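You operate a simulated robot arm through the tools that you are given. There is no shell and no other tool. Be economical: measure what you need, move in short steps, check, and stop when the job is done.

Carry out the task below with a simulated robot arm. There is one attempt and no reset: what you move stays moved.

Task
Unscrew the large jar and empty its peanuts into the orange tin.
Fine: red lid on its holder, jar back in the white seat, tin shut. Set down upright: large jar.

It is judged by the outcome, as a careful person would: the job done as asked, and still so three seconds after it is handed in. It fails if anything else is knocked over, pushed out of place, dropped, spilled or broken. Lids that push on must go on centred and level and be pressed home; caps that screw on are set level and turned clockwise until they are tight.

Robot
A 6-joint arm with a two-finger parallel gripper, fixed in place. Base frame: the origin is at the foot of the arm, x ahead of it, y to its left, z up; the work surface is at about z = 0.86. Lengths are in m, angles in degrees, forces in N, time in s.
With the tool pointing down near the work surface it reaches from about 0.46 to 0.86 m from the base axis. Its first joint turns from -115.0 to 115.0 degrees. Payload 4.2 kg.
The tool frame sits at the grasp point between the pads (the TCP): z along the fingers, y along the line on which they close. The tips reach 0.023 m beyond it. Largest opening 0.094 m; finger width 0.038, thickness 0.01; the body of the gripper, 0.054 by 0.096 m, starts 0.039 m behind the TCP.
Orientation is that of the tool frame in the base frame, as a unit quaternion [x, y, z, w]. With the fingers straight down and closing along the base's y, the tool's x points along the base's -x, its y along +y and its z along -z.

Tools
- The arm moves only by the tool move_arm. Its arguments are lists of equal length, an entry for each row: "xyz": the shift along the tool's x, y, z in m, a list of three; "dr": the turn, a rotation vector about the tool's x, y, z in degrees, a list of three; "hand": the closure, from 0 (fully open) to 1 (shut). In form: {"xyz": [[x, y, z], ...], "dr": [[ax, ay, az], ...], "hand": [hand, ...]}. A call has 1 to 12 rows; each row shifts and turns the commanded pose from where the row before left it, along the tool's axes as they then stand. Rows are played at 5 a second. More than 0.05 m and 8.6 degrees between two rows, or a gripper value outside its range, and nothing of the call is played. A pose out of reach is approached as far as the arm can. The call stops where the force on the tool passes 40 N (or 10 N more than at its start, if that is more) or the arm is blocked; 0.2 s more then pass. The fingers move at their own pace (about 0.108 m/s each) and stop on an object; they squeeze with about 23 N. The grip force told is the motor's: it shows also when the fingers shut on nothing. Time passes only in rows, and 0.2 s behind the last, so rows that do not move let the fingers close. It gives the time, the measured TCP pose, the force on the tool (base axes), the opening and the grip force at its end, in the units of the frame above (readings bear some noise), with the torque about the TCP (base axes, N m) and any sound that the robot's microphone picked up.
- Cameras (640 x 400 px; columns grow to the right, rows downward): "scene" is fixed at [0.0483, -0.6522, 1.6787]; the picture's right is [0.33, -0.94, 0.00], its down [-0.65, -0.23, -0.72] and it looks along [0.68, 0.24, -0.69] (base axes); focal length 314 px, centre (320, 200). "wrist" rides on the gripper at [0.086, 0.016, -0.075] in the tool frame; the picture's right is [-0.18, 0.98, 0.00], its down [-0.58, -0.11, -0.81] and it looks along [-0.79, -0.15, 0.59] (tool axes); focal length 243 px, centre (320, 200).
- grab_frame(camera): a new picture of that camera. No time passes.
- lift_body(by): slides the trunk up (or, below 0, down) by that many m; the arm rides with it, the base frame stays. It gives what a move gives, with no picture.
- measure_at(camera, pixels): for up to 12 pixels [column, row] of the newest picture of that camera ("zoom" is the newest enlarged one), the place [x, y, z] in the base frame of the surface seen there, good to about 0.002 m. No time passes.
- enlarge(camera, box): a new picture of the part [left, top, right, bottom] of that camera's present view, enlarged. No time passes.
- sign_off(): hands the job in; it is judged then, once.

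Go step by step. Measure first, check grasps and placings, and put right what went wrong. The budget is 80 turns and 46 pictures, counting those below and the enlarged ones. Unless the task says otherwise, let go and move clear before handing in, and close with one line.

The tools are called as name(argument=value, ...) on one line, values as JSON. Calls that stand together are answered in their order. move_arm: Moves the arm, as the interface text tells. Its arguments: {"type":"object","properties":{"xyz":{"type":"array"},"dr":{"type":"array"},"hand":{"type":"array"}},"required":["xyz","dr","hand"]} The other tools are called the same way: lift_body (by) slides the trunk up or down; grab_frame (camera) takes a picture; measure_at (camera, pixels) gives the place of the surface under pixels of a picture; enlarge (camera, box) takes an enlarged picture of a part of a camera's view; sign_off () hands the job in.

At the start:

```text
clock: 0.0
ee_pos: [0.57, -0.1994, 1.3384]
ee_rot: [0.001, 1.0, 0.0, 0.0]
ft_force: [0.2, -1.0, 0.4]
torque: [0.01, 0.0, -0.03]
finger_gap: 0.0941
grip_force: 0.0
trunk travel left (down, up): [-0.8, 0.19]
```

scene: 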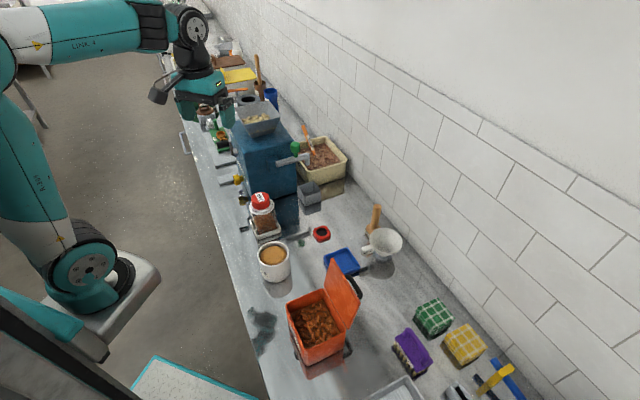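
wrist: 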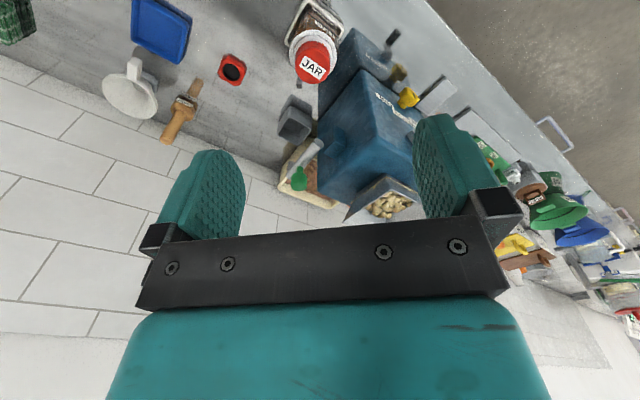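

The jar with the red lid is near scene pixel (262,215), the orange tin with its lid open near (320,325), and a red ring near (321,233). I'll enlarge these areas.

enlarge(camera="scene", box=[220, 170, 350, 251])

enlarge(camera="scene", box=[240, 240, 440, 400])

```text
4.92 times, centred on (285, 210) of scene
```

zoom: 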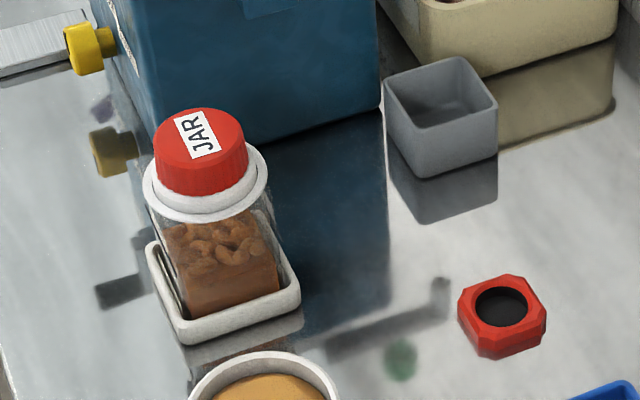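

```text
2.50 times, centred on (340, 320) of scene
```

zoom: 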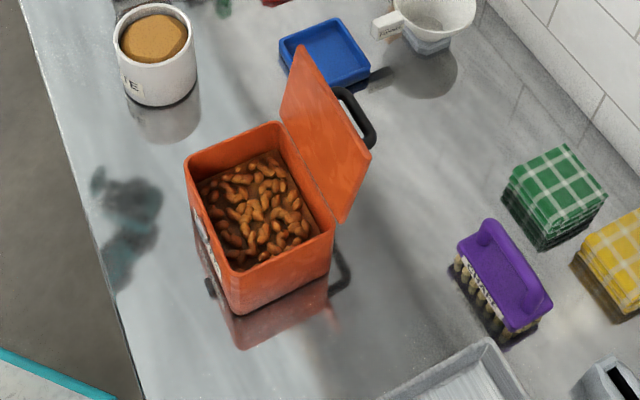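

The jar (red screw lid, white collar) sits in a white square seat, with a red holder beside it. I'll measure the tin here and look at the far side for other jars.

measure_at(camera="zoom", pixels=[[187, 155], [278, 125], [334, 228], [236, 314], [298, 47], [370, 152], [340, 222], [283, 122], [250, 220], [363, 125], [345, 90], [330, 50]])

enlarge(camera="scene", box=[150, 40, 350, 165])

enlarge(camera="wrist", box=[200, 0, 400, 125])

```text
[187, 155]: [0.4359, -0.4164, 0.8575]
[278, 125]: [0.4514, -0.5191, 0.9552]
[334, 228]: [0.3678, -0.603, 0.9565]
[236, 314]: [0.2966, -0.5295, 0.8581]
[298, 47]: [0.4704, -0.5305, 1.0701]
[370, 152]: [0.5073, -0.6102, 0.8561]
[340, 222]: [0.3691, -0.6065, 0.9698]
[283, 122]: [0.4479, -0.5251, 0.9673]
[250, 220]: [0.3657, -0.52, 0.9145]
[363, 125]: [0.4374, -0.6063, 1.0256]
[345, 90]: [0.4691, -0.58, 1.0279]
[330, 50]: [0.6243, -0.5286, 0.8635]
```

```text
3.20 times, centred on (250, 102) of scene
```

zoom: 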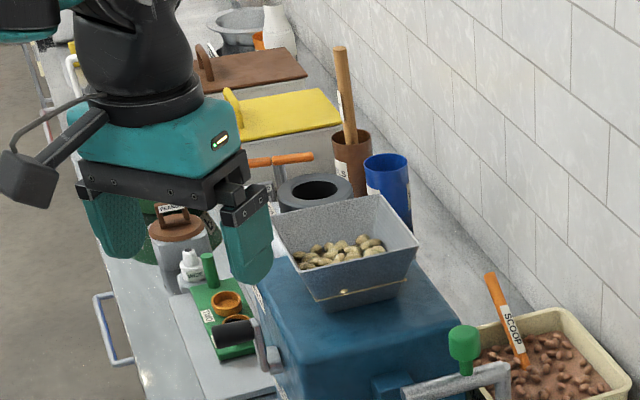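

```text
3.20 times, centred on (300, 62) of wrist
```

zoom: 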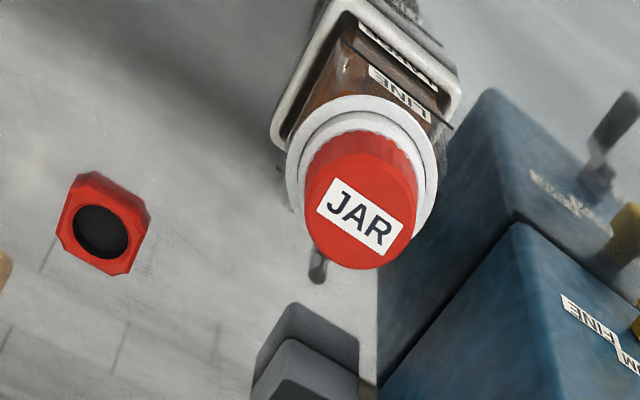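

The job jar is clearly the red-lidded one. I'll measure the jar, seat and holder in a fresh zoom.

enlarge(camera="scene", box=[220, 170, 350, 251])

measure_at(camera="zoom", pixels=[[200, 112], [160, 145], [200, 150], [242, 150], [202, 190], [205, 216], [265, 180], [188, 340], [298, 298], [150, 250], [190, 312], [278, 285]])

measure_at(camera="zoom", pixels=[[500, 278], [460, 300], [545, 315], [488, 345], [502, 308], [480, 325], [152, 190], [230, 160], [215, 240], [240, 290], [392, 80], [440, 175]])

```text
4.92 times, centred on (285, 210) of scene
```

zoom: 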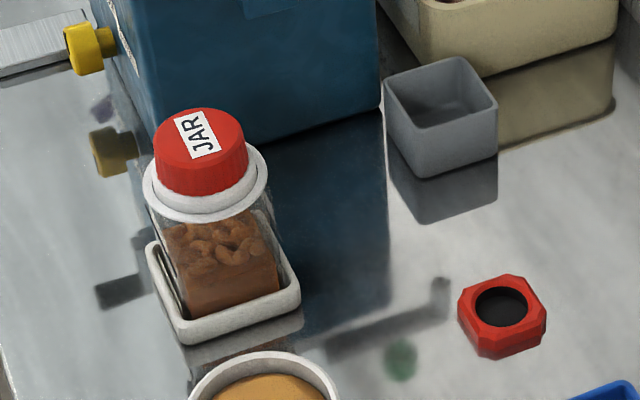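

```text
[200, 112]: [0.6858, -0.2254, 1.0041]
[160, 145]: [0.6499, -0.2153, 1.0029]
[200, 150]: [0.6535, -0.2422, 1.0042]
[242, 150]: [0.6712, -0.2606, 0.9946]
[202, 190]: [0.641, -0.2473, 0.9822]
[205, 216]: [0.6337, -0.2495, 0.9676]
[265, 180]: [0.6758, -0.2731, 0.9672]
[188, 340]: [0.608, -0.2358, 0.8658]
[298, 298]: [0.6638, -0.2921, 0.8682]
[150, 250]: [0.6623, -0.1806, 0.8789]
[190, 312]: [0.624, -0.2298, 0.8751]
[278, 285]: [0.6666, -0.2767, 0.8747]
```

```text
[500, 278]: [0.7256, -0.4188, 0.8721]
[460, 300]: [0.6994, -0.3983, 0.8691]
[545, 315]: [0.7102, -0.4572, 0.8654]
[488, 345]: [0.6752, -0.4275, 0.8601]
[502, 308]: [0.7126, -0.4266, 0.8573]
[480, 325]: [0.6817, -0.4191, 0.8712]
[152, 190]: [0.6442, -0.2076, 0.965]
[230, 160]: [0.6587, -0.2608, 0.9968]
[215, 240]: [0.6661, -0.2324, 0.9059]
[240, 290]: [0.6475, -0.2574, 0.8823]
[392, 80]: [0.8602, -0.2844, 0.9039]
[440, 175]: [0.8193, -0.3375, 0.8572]
```

The lid top is at z≈1.004, about (0.665,-0.233). The seat is turned 45°. I'll use the wrist picture to refine the lid, collar and holder.

enlarge(camera="wrist", box=[200, 40, 264, 90])

measure_at(camera="zoom", pixels=[[320, 200], [250, 200], [400, 250], [320, 150], [320, 300], [180, 100], [480, 300], [200, 300], [420, 130], [350, 240], [300, 120], [160, 200]])

measure_at(camera="wrist", pixels=[[305, 48], [300, 62], [316, 80], [328, 70], [332, 55], [316, 62], [291, 55], [340, 55], [290, 44], [296, 35], [335, 40], [286, 40]])

```text
8.00 times, centred on (232, 65) of wrist
```

zoom: 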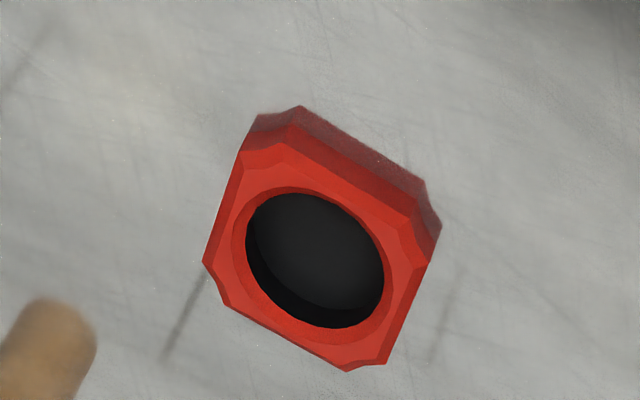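

```text
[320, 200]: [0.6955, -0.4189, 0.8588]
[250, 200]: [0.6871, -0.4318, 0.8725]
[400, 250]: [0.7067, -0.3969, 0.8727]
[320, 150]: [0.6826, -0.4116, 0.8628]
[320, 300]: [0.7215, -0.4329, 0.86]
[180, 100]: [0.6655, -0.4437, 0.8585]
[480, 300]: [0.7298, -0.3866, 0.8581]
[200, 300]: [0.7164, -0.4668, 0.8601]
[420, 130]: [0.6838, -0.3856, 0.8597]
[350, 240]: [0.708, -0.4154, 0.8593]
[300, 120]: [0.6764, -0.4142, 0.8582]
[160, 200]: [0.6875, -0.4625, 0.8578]
```

```text
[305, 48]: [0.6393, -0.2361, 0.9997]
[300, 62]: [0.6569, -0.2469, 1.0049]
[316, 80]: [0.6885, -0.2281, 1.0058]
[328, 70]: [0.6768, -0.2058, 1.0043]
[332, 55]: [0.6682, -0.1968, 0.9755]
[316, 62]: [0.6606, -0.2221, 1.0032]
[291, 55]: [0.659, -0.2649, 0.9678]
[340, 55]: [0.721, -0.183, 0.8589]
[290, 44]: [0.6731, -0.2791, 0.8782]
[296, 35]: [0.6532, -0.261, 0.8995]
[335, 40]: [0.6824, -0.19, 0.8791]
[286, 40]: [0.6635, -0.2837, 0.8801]
```

The holder is about (0.700,-0.422) with a recess floor at 0.859 and rim at 0.8725. I'll check clearance to the blue mill before coming down on the lid.

grab_frame(camera="scene")

measure_at(camera="scene", pixels=[[245, 185], [250, 160], [270, 150], [270, 190], [240, 180], [290, 160], [294, 187], [260, 110], [238, 180], [240, 140], [290, 234], [275, 247]])

move_arm(xyz=[[-0.016, -0.0056, 0.03], [-0.016, -0.0056, 0.03], [-0.016, -0.0056, 0.03], [-0.016, -0.0056, 0.03], [-0.016, -0.0056, 0.03], [-0.015, -0.0056, 0.03], [0, 0, 0]], dr=[[0, 0, 0], [0, 0, 0], [0, 0, 0], [0, 0, 0], [0, 0, 0], [0, 0, 0], [0, 0, 0]], hand=[0, 0, 0, 0, 0, 0, 0])

grab_frame(camera="wrist")

```text
37 pictures are left
```

scene: 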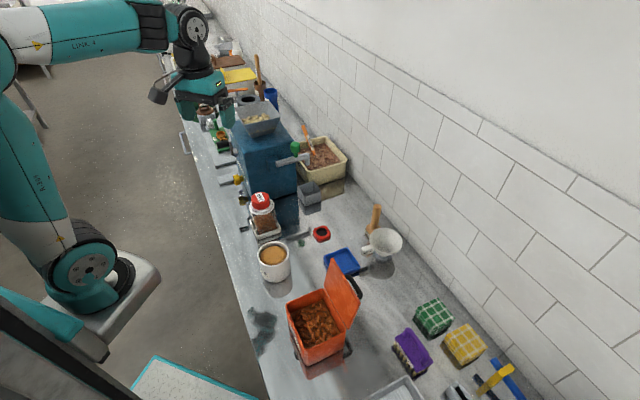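

```text
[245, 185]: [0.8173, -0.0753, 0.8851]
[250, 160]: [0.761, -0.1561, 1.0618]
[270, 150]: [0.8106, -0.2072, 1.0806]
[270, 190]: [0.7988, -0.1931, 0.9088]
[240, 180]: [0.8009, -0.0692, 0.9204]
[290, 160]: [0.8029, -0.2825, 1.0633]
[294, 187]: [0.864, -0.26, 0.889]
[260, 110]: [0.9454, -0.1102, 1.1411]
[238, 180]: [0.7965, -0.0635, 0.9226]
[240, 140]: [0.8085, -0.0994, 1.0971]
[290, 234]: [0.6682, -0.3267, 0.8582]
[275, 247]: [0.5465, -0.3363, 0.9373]
```

```text
clock: 1.6
ee_pos: [0.665, -0.2346, 1.1592]
ee_rot: [-0.001, 1.0, 0.001, 0.0]
ft_force: [-0.2, -0.6, 0.9]
torque: [0.0, -0.01, -0.04]
finger_gap: 0.094
grip_force: 0.0
trunk travel left (down, up): [-0.8, 0.19]
```

```text
36 pictures are left
```

wrist: 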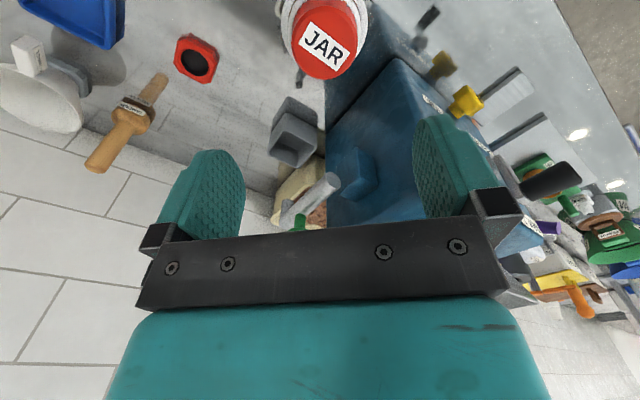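

The mill is more than 0.09 m from the jar, so there's room to descend. I'll measure the lid edges at rows 20–80 of the wrist view to centre on it.

measure_at(camera="wrist", pixels=[[325, 78], [358, 30], [292, 38], [324, 5], [300, 62], [350, 58], [340, 4], [287, 20], [370, 15], [324, 40], [310, 15], [281, 10]])

enlarge(camera="wrist", box=[260, 0, 388, 80])

measure_at(camera="zoom", pixels=[[160, 100], [200, 280], [330, 385], [440, 340], [500, 150], [380, 30], [170, 150], [150, 220], [530, 60], [300, 30], [120, 130], [100, 100]])

```text
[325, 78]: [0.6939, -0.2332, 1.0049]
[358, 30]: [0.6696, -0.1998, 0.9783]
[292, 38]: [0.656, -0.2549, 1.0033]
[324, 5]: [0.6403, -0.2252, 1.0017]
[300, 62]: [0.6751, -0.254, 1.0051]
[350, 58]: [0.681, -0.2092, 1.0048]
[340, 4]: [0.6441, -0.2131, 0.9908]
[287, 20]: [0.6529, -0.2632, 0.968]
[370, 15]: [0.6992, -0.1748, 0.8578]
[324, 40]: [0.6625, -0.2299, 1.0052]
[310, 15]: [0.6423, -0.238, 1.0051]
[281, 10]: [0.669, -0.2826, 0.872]
```

```text
5.00 times, centred on (324, 40) of wrist
```

zoom: 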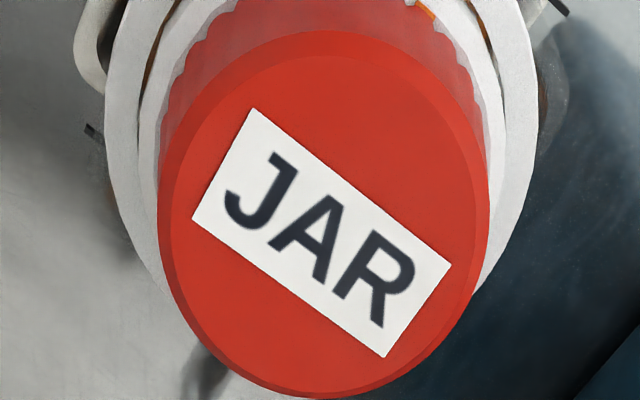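

```text
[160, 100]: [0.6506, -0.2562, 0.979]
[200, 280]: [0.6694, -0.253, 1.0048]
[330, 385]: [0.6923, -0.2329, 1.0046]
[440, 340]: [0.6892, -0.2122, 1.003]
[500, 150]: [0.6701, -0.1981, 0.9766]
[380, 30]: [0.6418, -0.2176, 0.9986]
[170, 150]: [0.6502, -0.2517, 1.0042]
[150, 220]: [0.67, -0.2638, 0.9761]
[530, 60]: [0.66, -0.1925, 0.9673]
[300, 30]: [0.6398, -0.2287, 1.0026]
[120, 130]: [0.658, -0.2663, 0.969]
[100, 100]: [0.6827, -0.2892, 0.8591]
```

The lid is centred at about (0.6665,-0.230), ⌀0.055, from z 0.979 to 1.005, with the collar below at 0.976. I'll descend to TCP z 1.004 and close on it.

move_arm(xyz=[[-0.0015, 0.0046, 0.035], [0, 0, 0.04], [0, 0, 0.04], [0, 0, 0.03], [0, 0, 0.01], [0, 0, 0], [0, 0, 0], [0, 0, 0], [0, 0, 0]], dr=[[0, 0, 0], [0, 0, 0], [0, 0, 0], [0, 0, 0], [0, 0, 0], [0, 0, 0], [0, 0, 0], [0, 0, 0], [0, 0, 0]], hand=[0, 0, 0, 0, 0, 0.9, 0.9, 0.9, 0.9])

```text
clock: 3.6
ee_pos: [0.6634, -0.2311, 1.0033]
ee_rot: [0.001, 1.0, 0.0, 0.0]
ft_force: [0.3, -0.3, -1.8]
torque: [-0.04, 0.03, -0.01]
finger_gap: 0.0583
grip_force: 23.1
trunk travel left (down, up): [-0.8, 0.19]
```

The fingers stopped on the lid at a 0.058 m gap with 23 N. I'll turn it counterclockwise, which is negative about the tool's z.

move_arm(xyz=[[0, 0, 0], [0, 0, 0], [0, 0, 0], [0, 0, 0], [0, 0, 0], [0, 0, 0], [0, 0, 0], [0, 0, 0], [0, 0, 0], [0, 0, 0], [0, 0, 0]], dr=[[0, 0, -8], [0, 0, -8], [0, 0, -8], [0, 0, -8], [0, 0, -8], [0, 0, -8], [0, 0, -8], [0, 0, -8], [0, 0, -8], [0, 0, -8], [0, 0, -8]], hand=[0.9, 0.9, 0.9, 0.9, 0.9, 0.9, 0.9, 0.9, 0.9, 0.9, 0.9])

grab_frame(camera="scene")

```text
clock: 6.0
ee_pos: [0.6663, -0.2281, 1.003]
ee_rot: [-0.696, 0.718, -0.002, 0.001]
ft_force: [5.6, -19.5, 28.0]
torque: [-0.86, -0.56, -0.04]
finger_gap: 0.0579
grip_force: 23.3
trunk travel left (down, up): [-0.8, 0.19]
```

```text
34 pictures are left
```

scene: 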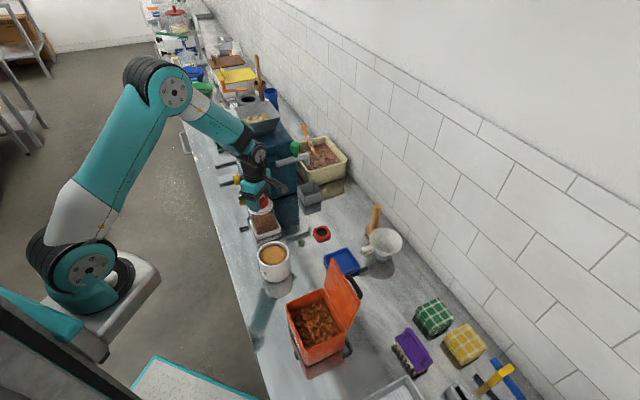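

An upward force of 28 N at z 1.003 shows the lid turned and is rising on its thread. I'll raise the tool a little to relieve it and read again.

move_arm(xyz=[[0, 0, -0.001], [0, 0, -0.001], [0, 0, 0]], dr=[[0, 0, 0], [0, 0, 0], [0, 0, 0]], hand=[0.9, 0.9, 0.9])

```text
clock: 6.8
ee_pos: [0.6665, -0.2292, 1.0054]
ee_rot: [-0.695, 0.719, 0.001, 0.0]
ft_force: [6.3, -8.2, 10.0]
torque: [-0.41, -0.57, -0.03]
finger_gap: 0.058
grip_force: 23.0
trunk travel left (down, up): [-0.8, 0.19]
```

It's still pushed up by 10 N, with some side load. I'll continue turning with a small rise and re-centre by 1 mm.

move_arm(xyz=[[0.001, -0.0006, -0.001], [0, 0, -0.0003], [0, 0, -0.0003], [0, 0, -0.0003], [0, 0, -0.0003], [0, 0, -0.0003], [0, 0, -0.0003]], dr=[[0, 0, 0], [0, 0, -8], [0, 0, -8], [0, 0, -8], [0, 0, -8], [0, 0, -8], [0, 0, -8]], hand=[0.9, 0.9, 0.9, 0.9, 0.9, 0.9, 0.9])

```text
clock: 8.4
ee_pos: [0.6665, -0.2291, 1.008]
ee_rot: [0.928, -0.374, 0.0, 0.0]
ft_force: [0.9, -0.1, -0.5]
torque: [0.0, 0.02, -0.01]
finger_gap: 0.0583
grip_force: 23.0
trunk travel left (down, up): [-0.8, 0.19]
```

The forces have gone to about zero at 136° of turn. I'll test with a gentle lift.

move_arm(xyz=[[0, 0, -0.001], [0, 0, -0.001], [0, 0, -0.001]], dr=[[0, 0, 0], [0, 0, 0], [0, 0, 0]], hand=[0.9, 0.9, 0.9])

enlarge(camera="scene", box=[220, 170, 318, 240])

```text
clock: 9.2
ee_pos: [0.6677, -0.2303, 1.0114]
ee_rot: [0.927, -0.375, 0.0, 0.0]
ft_force: [0.4, -0.9, 0.0]
torque: [0.02, -0.03, 0.01]
finger_gap: 0.0582
grip_force: 22.5
trunk travel left (down, up): [-0.8, 0.19]
```

```text
5.71 times, centred on (269, 205) of scene
```

zoom: 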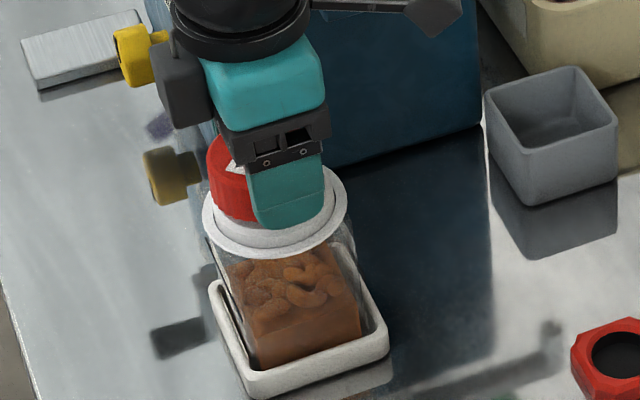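

There was no resistance over 3 mm, so the lid seems free. I'll lift another 4 cm and look.

move_arm(xyz=[[0, 0, -0.004], [0, 0, -0.006], [0, 0, -0.01], [0, 0, -0.02]], dr=[[0, 0, 0], [0, 0, 0], [0, 0, 0], [0, 0, 0]], hand=[0.9, 0.9, 0.9, 0.9])

enlarge(camera="scene", box=[210, 140, 350, 240])

```text
clock: 10.2
ee_pos: [0.6665, -0.2297, 1.051]
ee_rot: [0.927, -0.375, 0.0, 0.001]
ft_force: [0.3, 0.1, 1.4]
torque: [0.0, -0.03, -0.03]
finger_gap: 0.0094
grip_force: 0.1
trunk travel left (down, up): [-0.8, 0.19]
```

```text
4.00 times, centred on (280, 190) of scene
```

zoom: 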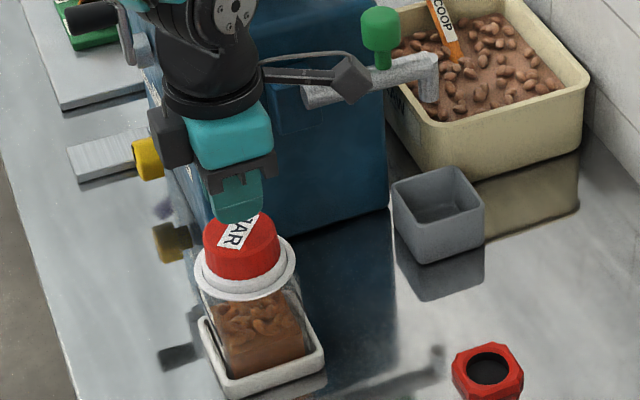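

The gripper slipped off: gap 0.009, and the lid is still on the jar. I'll measure the lid's height and look at it.

measure_at(camera="zoom", pixels=[[262, 235], [225, 235], [240, 255], [215, 240], [270, 250], [240, 277], [205, 270], [290, 262], [230, 292], [240, 284]])

move_arm(xyz=[[0, 0, -0.04], [0, 0, -0.04], [0, 0, -0.03], [0, 0, 0]], dr=[[0, 0, 0], [0, 0, 0], [0, 0, 0], [0, 0, 0]], hand=[0, 0, 0, 0])

enlarge(camera="wrist", box=[240, 0, 400, 100])

```text
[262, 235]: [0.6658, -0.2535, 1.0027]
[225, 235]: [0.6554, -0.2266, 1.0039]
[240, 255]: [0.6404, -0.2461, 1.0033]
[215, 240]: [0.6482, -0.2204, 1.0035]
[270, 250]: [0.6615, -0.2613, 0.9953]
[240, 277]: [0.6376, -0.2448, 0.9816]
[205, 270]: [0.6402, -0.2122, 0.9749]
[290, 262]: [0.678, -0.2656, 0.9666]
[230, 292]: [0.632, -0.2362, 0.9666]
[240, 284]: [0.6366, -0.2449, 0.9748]
```

```text
clock: 11.2
ee_pos: [0.6658, -0.2304, 1.1614]
ee_rot: [0.927, -0.374, 0.0, 0.0]
ft_force: [-0.2, -0.1, 0.6]
torque: [-0.01, -0.01, 0.01]
finger_gap: 0.0942
grip_force: 0.0
trunk travel left (down, up): [-0.8, 0.19]
```

```text
4.00 times, centred on (320, 50) of wrist
```

zoom: 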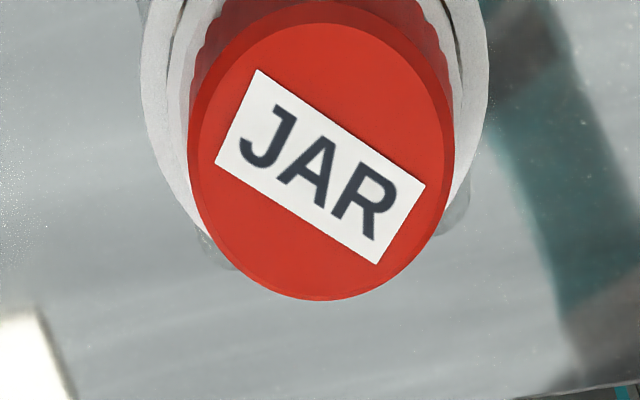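

The label has kept its angle in the gripper view, so the lid did turn 136° with the hand, but it isn't off the thread yet. I'll wind the open gripper back and go down to regrip for more turns.

move_arm(xyz=[[0, 0, 0], [0, 0, 0], [0, 0, 0], [0, 0, 0], [0, 0, 0], [0, 0, 0], [0, 0, 0], [0, 0, 0], [0, 0, 0], [0, 0, 0], [0, 0, 0], [0, 0, 0]], dr=[[0, 0, 8.5], [0, 0, 8.5], [0, 0, 8.5], [0, 0, 8.5], [0, 0, 8.5], [0, 0, 8.5], [0, 0, 8.5], [0, 0, 8.5], [0, 0, 8.5], [0, 0, 8.5], [0, 0, 8.5], [0, 0, 8.5]], hand=[0, 0, 0, 0, 0, 0, 0, 0, 0, 0, 0, 0])

move_arm(xyz=[[0, 0, 0], [0, 0, 0], [0, 0, 0], [0, 0, 0], [0, 0, 0], [0, 0, 0.02], [0, 0, 0.02], [0, 0, 0.02], [0, 0, 0.02], [0, 0, 0.02], [0, 0, 0.02], [0, 0, 0.02]], dr=[[0, 0, 8.5], [0, 0, 8.5], [0, 0, 8.5], [0, 0, 8.5], [0, 0, 8.5], [0, 0, 8.5], [0, 0, 8.5], [0, 0, 8.5], [0, 0, 8.5], [0, 0, 8.5], [0, 0, 8.5], [0, 0, 8.5]], hand=[0, 0, 0, 0, 0, 0, 0, 0, 0, 0, 0, 0])

```text
clock: 13.8
ee_pos: [0.6653, -0.2302, 1.1607]
ee_rot: [-0.291, 0.957, 0.001, 0.0]
ft_force: [-0.3, 0.1, 0.0]
torque: [0.0, 0.01, 0.0]
finger_gap: 0.0939
grip_force: 0.0
trunk travel left (down, up): [-0.8, 0.19]
```

```text
clock: 16.4
ee_pos: [0.6668, -0.229, 1.0212]
ee_rot: [0.56, 0.829, 0.0, 0.0]
ft_force: [-0.5, 1.8, 0.5]
torque: [0.0, 0.02, 0.0]
finger_gap: 0.0941
grip_force: 0.1
trunk travel left (down, up): [-0.8, 0.19]
```

I'm now at +68° yaw, z 1.021. I'll descend to 1.004 and grip.

move_arm(xyz=[[0, 0, 0.01], [0, 0, 0.007], [0, 0, 0], [0, 0, 0], [0, 0, 0], [0, 0, 0], [0, 0, 0]], dr=[[0, 0, 0], [0, 0, 0], [0, 0, 0], [0, 0, 0], [0, 0, 0], [0, 0, 0], [0, 0, 0]], hand=[0, 0, 1, 1, 1, 1, 1])

move_arm(xyz=[[0, 0, 0], [0, 0, 0], [0, 0, 0], [0, 0, 0], [0, 0, 0], [0, 0, 0]], dr=[[0, 0, -8], [0, 0, -8], [0, 0, -8], [0, 0, -8], [0, 0, -8], [0, 0, -8]], hand=[1, 1, 1, 1, 1, 1])

```text
clock: 18.0
ee_pos: [0.6667, -0.2302, 1.0048]
ee_rot: [0.559, 0.829, 0.0, 0.0]
ft_force: [0.4, -1.3, 1.0]
torque: [0.0, -0.03, -0.01]
finger_gap: 0.058
grip_force: 22.9
trunk travel left (down, up): [-0.8, 0.19]
```

```text
clock: 19.4
ee_pos: [0.6656, -0.2294, 1.0035]
ee_rot: [0.173, 0.985, -0.001, 0.0]
ft_force: [-2.9, -4.2, 0.1]
torque: [-0.15, 0.09, -0.87]
finger_gap: 0.0577
grip_force: 23.1
trunk travel left (down, up): [-0.8, 0.19]
```

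The torque about z is now -0.87, so the lid resists this turn or the fingers are slipping. I'll look at the label to see whether it moved.

grab_frame(camera="wrist")

enlarge(camera="scene", box=[220, 170, 318, 240])

```text
30 pictures are left
```

wrist: 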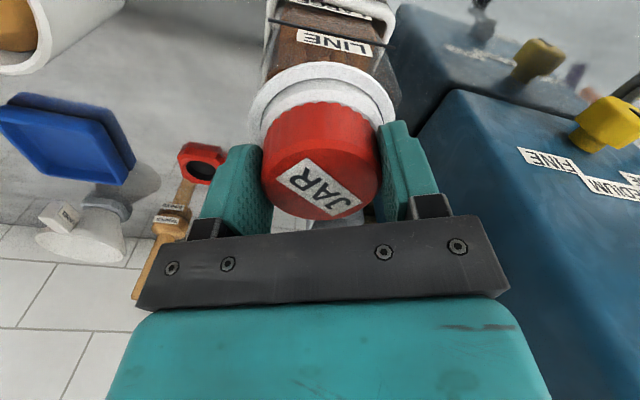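

```text
5.71 times, centred on (269, 205) of scene
```

zoom: 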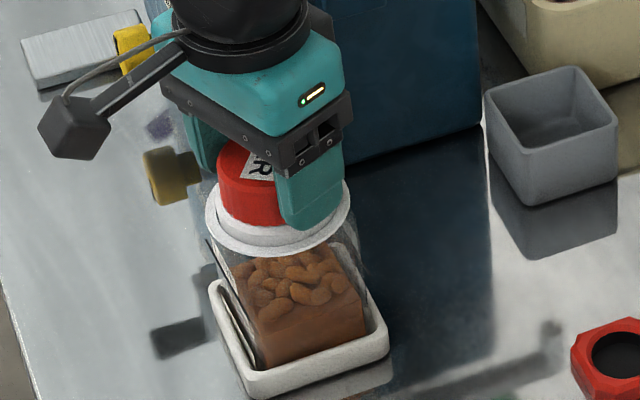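

The label suggests the lid turned only ~20° this time before resisting. I'll test directly whether it's free by lifting 2 mm and reading the force.

move_arm(xyz=[[0, 0, -0.001], [0, 0, -0.001], [0, 0, 0]], dr=[[0, 0, 0], [0, 0, 0], [0, 0, 0]], hand=[1, 1, 1])

move_arm(xyz=[[0, 0, 0], [0, 0, 0], [0, 0, 0], [0, 0, 0]], dr=[[0, 0, -8], [0, 0, -8], [0, 0, -8], [0, 0, -8]], hand=[1, 1, 1, 1])

```text
clock: 20.2
ee_pos: [0.6667, -0.2291, 1.0065]
ee_rot: [0.174, 0.985, 0.0, 0.001]
ft_force: [-0.3, -0.2, -1.0]
torque: [0.02, -0.02, -0.01]
finger_gap: 0.0574
grip_force: 22.8
trunk travel left (down, up): [-0.8, 0.19]
```

```text
clock: 21.2
ee_pos: [0.6658, -0.2293, 1.0067]
ee_rot: [-0.106, 0.994, 0.0, -0.001]
ft_force: [0.7, 0.2, -0.5]
torque: [-0.02, 0.0, 0.01]
finger_gap: 0.0576
grip_force: 23.5
trunk travel left (down, up): [-0.8, 0.19]
```

After lifting 2 mm both force and torque vanish, and turning is free. I'll look to see whether the lid is riding with the gripper.

grab_frame(camera="wrist")

measure_at(camera="wrist", pixels=[[320, 175], [310, 185], [320, 200], [320, 150], [320, 120], [300, 95], [320, 110], [275, 190]])

```text
28 pictures are left
```

wrist: 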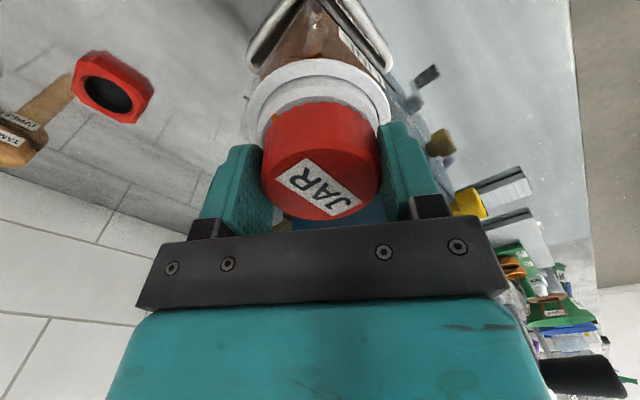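

```text
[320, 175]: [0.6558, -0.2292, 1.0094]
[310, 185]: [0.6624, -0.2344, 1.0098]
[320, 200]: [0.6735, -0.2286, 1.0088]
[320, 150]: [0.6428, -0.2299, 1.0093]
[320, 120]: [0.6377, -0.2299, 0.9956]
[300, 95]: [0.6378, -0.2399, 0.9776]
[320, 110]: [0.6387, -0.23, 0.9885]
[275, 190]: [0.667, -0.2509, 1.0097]
```

The label kept its place in the hand and the lid top is now at 1.0093, so it's rising with each turn. I'll keep turning with a small rise.

move_arm(xyz=[[0, 0, -0.0003], [0, 0, -0.0003], [0, 0, -0.0003], [0, 0, -0.0003], [0, 0, -0.0003], [0, 0, -0.0003], [0, 0, -0.0003], [0, 0, -0.0003], [0, 0, -0.0003], [0, 0, -0.0003], [0, 0, -0.0003], [0, 0, -0.0003]], dr=[[0, 0, -8], [0, 0, -8], [0, 0, -8], [0, 0, -8], [0, 0, -8], [0, 0, -8], [0, 0, -8], [0, 0, -8], [0, 0, -8], [0, 0, -8], [0, 0, -8], [0, 0, -8]], hand=[1, 1, 1, 1, 1, 1, 1, 1, 1, 1, 1, 1])

move_arm(xyz=[[0, 0, -0.001], [0, 0, -0.001], [0, 0, 0]], dr=[[0, 0, 0], [0, 0, 0], [0, 0, 0]], hand=[1, 1, 1])

grab_frame(camera="wrist")

measure_at(camera="wrist", pixels=[[320, 175], [310, 185], [320, 200], [320, 110], [320, 100], [320, 90], [320, 80]])

```text
clock: 23.8
ee_pos: [0.6668, -0.2301, 1.0105]
ee_rot: [0.81, -0.586, 0.0, 0.0]
ft_force: [1.1, -1.5, -0.1]
torque: [0.01, 0.0, -0.02]
finger_gap: 0.0575
grip_force: 23.1
trunk travel left (down, up): [-0.8, 0.19]
```

```text
clock: 24.6
ee_pos: [0.6676, -0.2301, 1.0114]
ee_rot: [0.809, -0.588, 0.0, 0.001]
ft_force: [-0.2, -1.0, 0.0]
torque: [0.01, -0.04, 0.0]
finger_gap: 0.0579
grip_force: 23.3
trunk travel left (down, up): [-0.8, 0.19]
```

```text
27 pictures are left
```

wrist: 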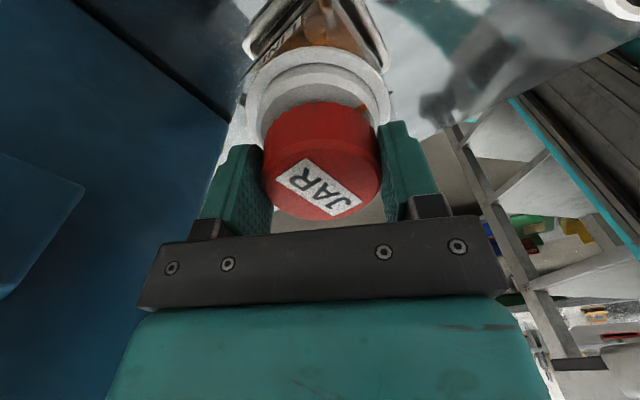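

```text
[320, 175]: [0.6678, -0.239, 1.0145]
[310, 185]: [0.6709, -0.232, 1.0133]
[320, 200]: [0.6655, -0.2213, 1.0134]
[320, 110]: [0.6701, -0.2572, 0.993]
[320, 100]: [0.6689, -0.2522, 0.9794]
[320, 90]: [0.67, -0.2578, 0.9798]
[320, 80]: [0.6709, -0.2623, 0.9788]
```

The lid top is now at 1.0137 and it follows the hand with no load. I'll lift slowly by 12 mm and check that it still follows.

move_arm(xyz=[[0, 0, -0.0015], [0, 0, -0.0015], [0, 0, -0.0015], [0, 0, -0.0015], [0, 0, -0.0015], [0, 0, -0.0015], [0, 0, -0.0015], [0, 0, -0.0015]], dr=[[0, 0, 0], [0, 0, 0], [0, 0, 0], [0, 0, 0], [0, 0, 0], [0, 0, 0], [0, 0, 0], [0, 0, 0]], hand=[1, 1, 1, 1, 1, 1, 1, 1])

enlarge(camera="scene", box=[220, 170, 318, 240])

```text
clock: 26.4
ee_pos: [0.667, -0.2314, 1.022]
ee_rot: [0.809, -0.587, 0.0, 0.0]
ft_force: [0.3, 0.2, 0.0]
torque: [-0.01, -0.02, -0.03]
finger_gap: 0.0574
grip_force: 22.7
trunk travel left (down, up): [-0.8, 0.19]
```

```text
5.71 times, centred on (269, 205) of scene
```

zoom: 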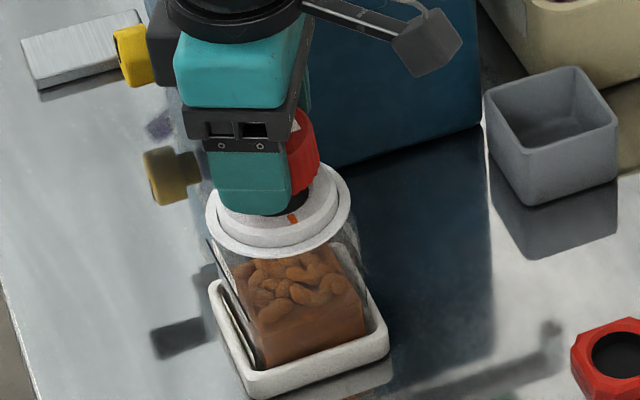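

The lid is off: its black plug is visible beneath and matches the holder's round recess. I'll lift clear.

move_arm(xyz=[[0, 0, -0.005], [0, 0, -0.01], [0, 0, -0.015], [0, 0, -0.02], [0, 0, -0.02], [0, 0, -0.01]], dr=[[0, 0, 0], [0, 0, 0], [0, 0, 0], [0, 0, 0], [0, 0, 0], [0, 0, 0]], hand=[1, 1, 1, 1, 1, 1])

enlarge(camera="scene", box=[210, 140, 350, 240])

measure_at(camera="zoom", pixels=[[488, 348], [462, 365], [522, 375], [490, 370], [245, 275], [275, 285], [204, 270], [292, 260], [225, 295], [265, 170], [265, 195], [265, 205]])

```text
clock: 27.8
ee_pos: [0.6665, -0.231, 1.1037]
ee_rot: [0.809, -0.588, 0.0, -0.001]
ft_force: [0.4, -0.5, -0.6]
torque: [-0.04, -0.02, -0.02]
finger_gap: 0.0576
grip_force: 22.9
trunk travel left (down, up): [-0.8, 0.19]
```

```text
4.00 times, centred on (280, 190) of scene
```

zoom: 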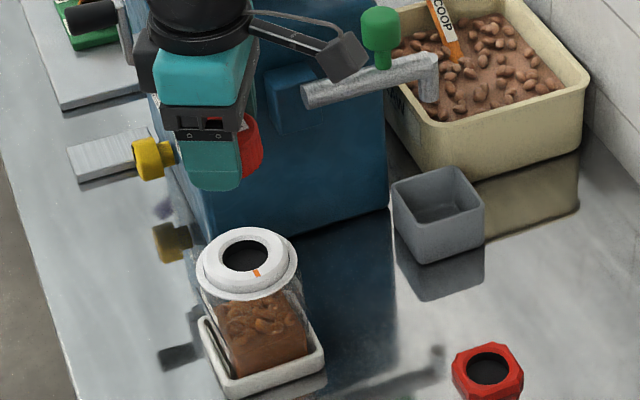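

```text
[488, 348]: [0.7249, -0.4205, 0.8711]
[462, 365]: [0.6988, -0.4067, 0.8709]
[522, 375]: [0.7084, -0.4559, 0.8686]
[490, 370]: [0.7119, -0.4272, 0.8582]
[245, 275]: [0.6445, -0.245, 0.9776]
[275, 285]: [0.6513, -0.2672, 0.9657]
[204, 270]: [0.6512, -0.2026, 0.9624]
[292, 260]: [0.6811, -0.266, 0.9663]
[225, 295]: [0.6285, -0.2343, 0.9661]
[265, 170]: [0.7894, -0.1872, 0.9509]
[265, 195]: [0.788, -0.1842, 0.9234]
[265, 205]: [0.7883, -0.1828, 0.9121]
```

The lid is clear; the jar's mouth is a round hole in a white collar at z 0.978. I'll rotate the hand back to near-neutral yaw and then move over the holder.

move_arm(xyz=[[0, 0, 0], [0, 0, 0], [0, 0, 0], [0, 0, 0], [0, 0, 0], [0, 0, 0], [0, 0, 0], [0, 0, 0], [0, 0, 0], [0, 0, 0], [0, 0, 0], [0, 0, 0]], dr=[[0, 0, 8.5], [0, 0, 8.5], [0, 0, 8.5], [0, 0, 8.5], [0, 0, 8.5], [0, 0, 8.5], [0, 0, 8.5], [0, 0, 8.5], [0, 0, 8.5], [0, 0, 8.5], [0, 0, 8.5], [0, 0, 8.5]], hand=[1, 1, 1, 1, 1, 1, 1, 1, 1, 1, 1, 1])

move_arm(xyz=[[0, 0, 0], [0, -0.035, 0], [0, -0.035, 0], [0, -0.035, 0], [0, -0.035, 0], [0, -0.035, 0], [0, -0.01, 0], [0, 0, 0]], dr=[[0, 0, 6], [0, 0, 0], [0, 0, 0], [0, 0, 0], [0, 0, 0], [0, 0, 0], [0, 0, 0], [0, 0, 0]], hand=[1, 1, 1, 1, 1, 1, 1, 1])

grab_frame(camera="wrist")

```text
clock: 30.4
ee_pos: [0.6666, -0.2313, 1.1039]
ee_rot: [-0.052, 0.999, 0.0, 0.0]
ft_force: [0.0, 0.0, -0.3]
torque: [-0.02, 0.02, -0.01]
finger_gap: 0.0573
grip_force: 22.9
trunk travel left (down, up): [-0.8, 0.19]
```

```text
clock: 32.2
ee_pos: [0.6665, -0.4174, 1.1037]
ee_rot: [0.0, 1.0, 0.0, 0.001]
ft_force: [-0.3, 0.3, -1.1]
torque: [0.02, 0.0, -0.01]
finger_gap: 0.0574
grip_force: 22.6
trunk travel left (down, up): [-0.8, 0.19]
```

```text
24 pictures are left
```

wrist: 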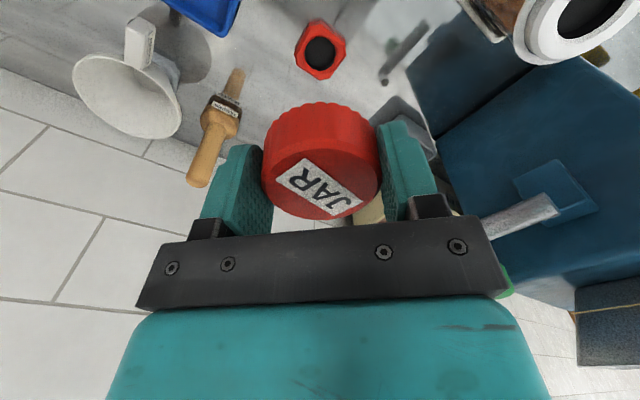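

The lid is held level and the holder is visible around wrist (320,50). I'll zoom there to find the recess centre.

enlarge(camera="wrist", box=[280, 25, 360, 75])

measure_at(camera="zoom", pixels=[[180, 150], [200, 250], [450, 260], [470, 150], [320, 90], [320, 360], [320, 200], [250, 120], [400, 330], [240, 330]])

```text
8.00 times, centred on (320, 50) of wrist
```

zoom: 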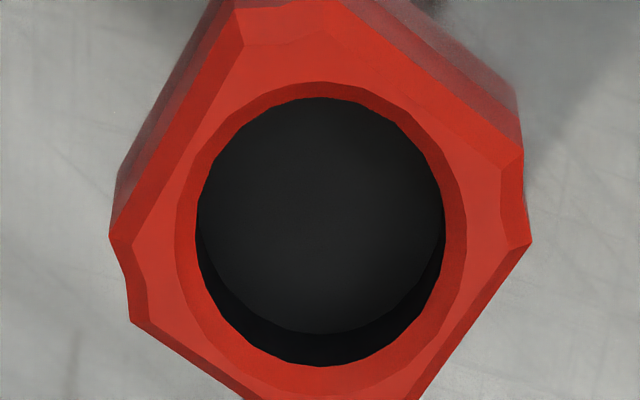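

```text
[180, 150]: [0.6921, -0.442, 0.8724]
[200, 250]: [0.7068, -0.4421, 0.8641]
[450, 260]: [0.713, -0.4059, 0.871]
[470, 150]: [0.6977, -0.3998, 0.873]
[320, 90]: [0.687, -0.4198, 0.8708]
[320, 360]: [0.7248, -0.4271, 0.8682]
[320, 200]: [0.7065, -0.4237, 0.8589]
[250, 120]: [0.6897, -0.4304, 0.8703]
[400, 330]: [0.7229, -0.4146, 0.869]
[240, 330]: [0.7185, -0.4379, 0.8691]
```

The recess centre is (0.707,-0.4235), rim 0.8725. I'll move over it and go down to TCP z≈0.925, then check.

move_arm(xyz=[[-0.0405, -0.0061, 0], [0, 0, 0.04], [0, 0, 0.04], [0, 0, 0.04], [0, 0, 0.035], [0, 0, 0.02], [0, 0, 0]], dr=[[0, 0, 0], [0, 0, 0], [0, 0, 0], [0, 0, 0], [0, 0, 0], [0, 0, 0], [0, 0, 0]], hand=[1, 1, 1, 1, 1, 1, 1])

enlarge(camera="scene", box=[285, 200, 355, 250])

```text
clock: 33.8
ee_pos: [0.7048, -0.4201, 0.9306]
ee_rot: [0.0, 1.0, 0.0, 0.0]
ft_force: [-0.4, 0.6, 0.5]
torque: [0.0, 0.01, -0.01]
finger_gap: 0.0572
grip_force: 23.3
trunk travel left (down, up): [-0.8, 0.19]
```

```text
8.00 times, centred on (320, 225) of scene
```

zoom: 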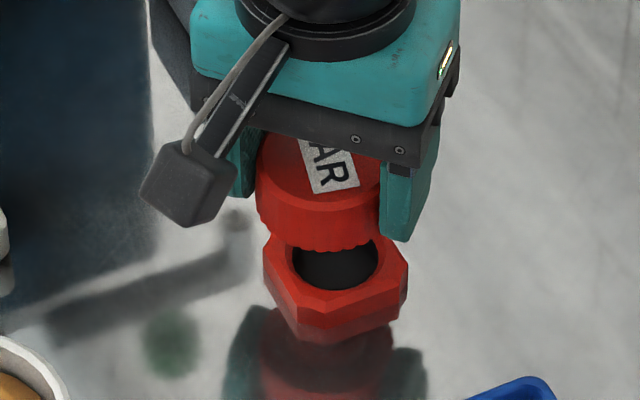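

I'll descend slowly another 2 cm; reported y is -0.4201, so I'll re-read it there.

move_arm(xyz=[[0, 0, 0.008], [0, 0, 0.006], [0, 0, 0.004], [0, 0, 0]], dr=[[0, 0, 0], [0, 0, 0], [0, 0, 0], [0, 0, 0]], hand=[1, 1, 1, 1])

```text
clock: 34.8
ee_pos: [0.7053, -0.4215, 0.9127]
ee_rot: [-0.001, 1.0, 0.0, 0.0]
ft_force: [-0.1, -0.2, -0.3]
torque: [0.02, 0.0, 0.0]
finger_gap: 0.0575
grip_force: 22.8
trunk travel left (down, up): [-0.8, 0.19]
```

I'm about 2 mm short of the target in both axes. I'll nudge and continue slowly down.

move_arm(xyz=[[-0.0015, -0.002, 0.002], [0, 0, 0.002], [0, 0, 0.002], [0, 0, 0.002], [0, 0, 0.001], [0, 0, 0.001], [0, 0, 0]], dr=[[0, 0, 0], [0, 0, 0], [0, 0, 0], [0, 0, 0], [0, 0, 0], [0, 0, 0], [0, 0, 0]], hand=[1, 1, 1, 1, 1, 1, 1])

enlarge(camera="scene", box=[285, 200, 355, 250])

```text
clock: 36.4
ee_pos: [0.7071, -0.4238, 0.9019]
ee_rot: [0.0, 1.0, -0.001, 0.001]
ft_force: [-3.7, -7.0, 8.2]
torque: [-0.11, 0.03, -0.02]
finger_gap: 0.0575
grip_force: 23.0
trunk travel left (down, up): [-0.8, 0.19]
```

```text
8.00 times, centred on (320, 225) of scene
```

zoom: 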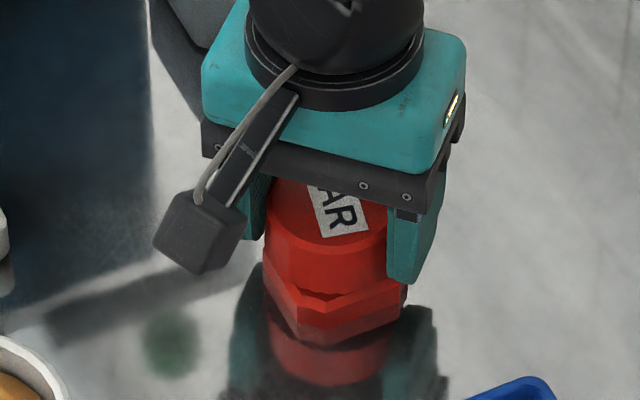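

Contact is light: pushed up 8 N and toward -x,-y, so the plug is on the chamfer. I'll yield ~1 mm that way and continue down gently.

move_arm(xyz=[[0.0006, -0.001, 0], [0, 0, 0.001], [0, 0, 0.001], [0, 0, 0]], dr=[[0, 0, 0], [0, 0, 0], [0, 0, 0], [0, 0, 0]], hand=[1, 1, 1, 1])

```text
clock: 37.4
ee_pos: [0.7068, -0.4243, 0.8989]
ee_rot: [0.001, 1.0, 0.0, 0.0]
ft_force: [-7.0, -4.5, 0.4]
torque: [-0.09, 0.21, 0.04]
finger_gap: 0.0573
grip_force: 22.6
trunk travel left (down, up): [-0.8, 0.19]
```

The plug is entering, with no vertical load now. I'll yield slightly and go down further.

move_arm(xyz=[[0.0008, -0.0005, 0.001], [0, 0, 0.001], [0, 0, 0.001], [0, 0, 0]], dr=[[0, 0, 0], [0, 0, 0], [0, 0, 0], [0, 0, 0]], hand=[1, 1, 1, 1])

```text
clock: 38.4
ee_pos: [0.7078, -0.4237, 0.8961]
ee_rot: [0.0, 1.0, 0.0, 0.001]
ft_force: [0.1, 1.4, 12.2]
torque: [0.33, 0.13, -0.05]
finger_gap: 0.0574
grip_force: 22.5
trunk travel left (down, up): [-0.8, 0.19]
```

It has bottomed at TCP 0.896, as predicted for a seated lid, with 12 N up. I'll release and rise straight up.

move_arm(xyz=[[0, 0, -0.001], [0, 0, 0], [0, 0, 0], [0, 0, -0.02], [0, 0, -0.04], [0, 0, -0.05], [0, 0, -0.05], [0, 0, 0]], dr=[[0, 0, 0], [0, 0, 0], [0, 0, 0], [0, 0, 0], [0, 0, 0], [0, 0, 0], [0, 0, 0], [0, 0, 0]], hand=[1, 0, 0, 0, 0, 0, 0, 0])

enlarge(camera="scene", box=[220, 170, 350, 251])

measure_at(camera="zoom", pixels=[[505, 230], [460, 235], [545, 240], [505, 255], [202, 165], [150, 180], [265, 180], [205, 216], [195, 320], [160, 250], [300, 290], [165, 225]])

```text
clock: 40.2
ee_pos: [0.7073, -0.424, 1.0584]
ee_rot: [0.0, 1.0, 0.0, -0.001]
ft_force: [0.1, 0.0, 0.1]
torque: [0.02, 0.02, 0.0]
finger_gap: 0.094
grip_force: 0.1
trunk travel left (down, up): [-0.8, 0.19]
```

```text
4.92 times, centred on (285, 210) of scene
```

zoom: 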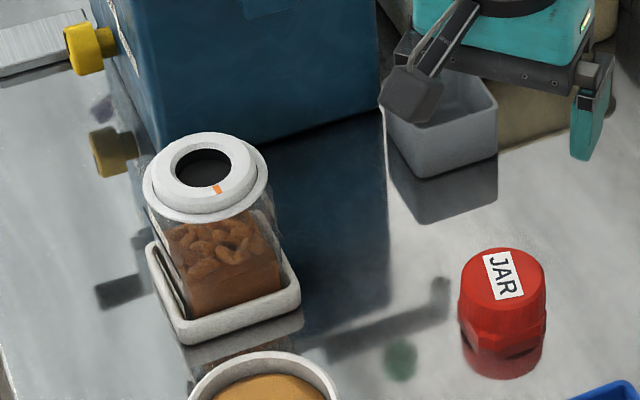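

```text
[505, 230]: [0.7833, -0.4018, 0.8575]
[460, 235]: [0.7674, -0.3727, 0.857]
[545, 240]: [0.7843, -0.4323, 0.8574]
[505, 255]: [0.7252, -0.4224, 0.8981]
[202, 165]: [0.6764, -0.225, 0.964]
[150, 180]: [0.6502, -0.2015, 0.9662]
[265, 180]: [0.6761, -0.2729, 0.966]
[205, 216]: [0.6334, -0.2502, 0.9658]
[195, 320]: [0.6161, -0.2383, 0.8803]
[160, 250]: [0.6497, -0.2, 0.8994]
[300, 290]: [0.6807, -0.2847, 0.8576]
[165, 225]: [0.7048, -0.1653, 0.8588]
```

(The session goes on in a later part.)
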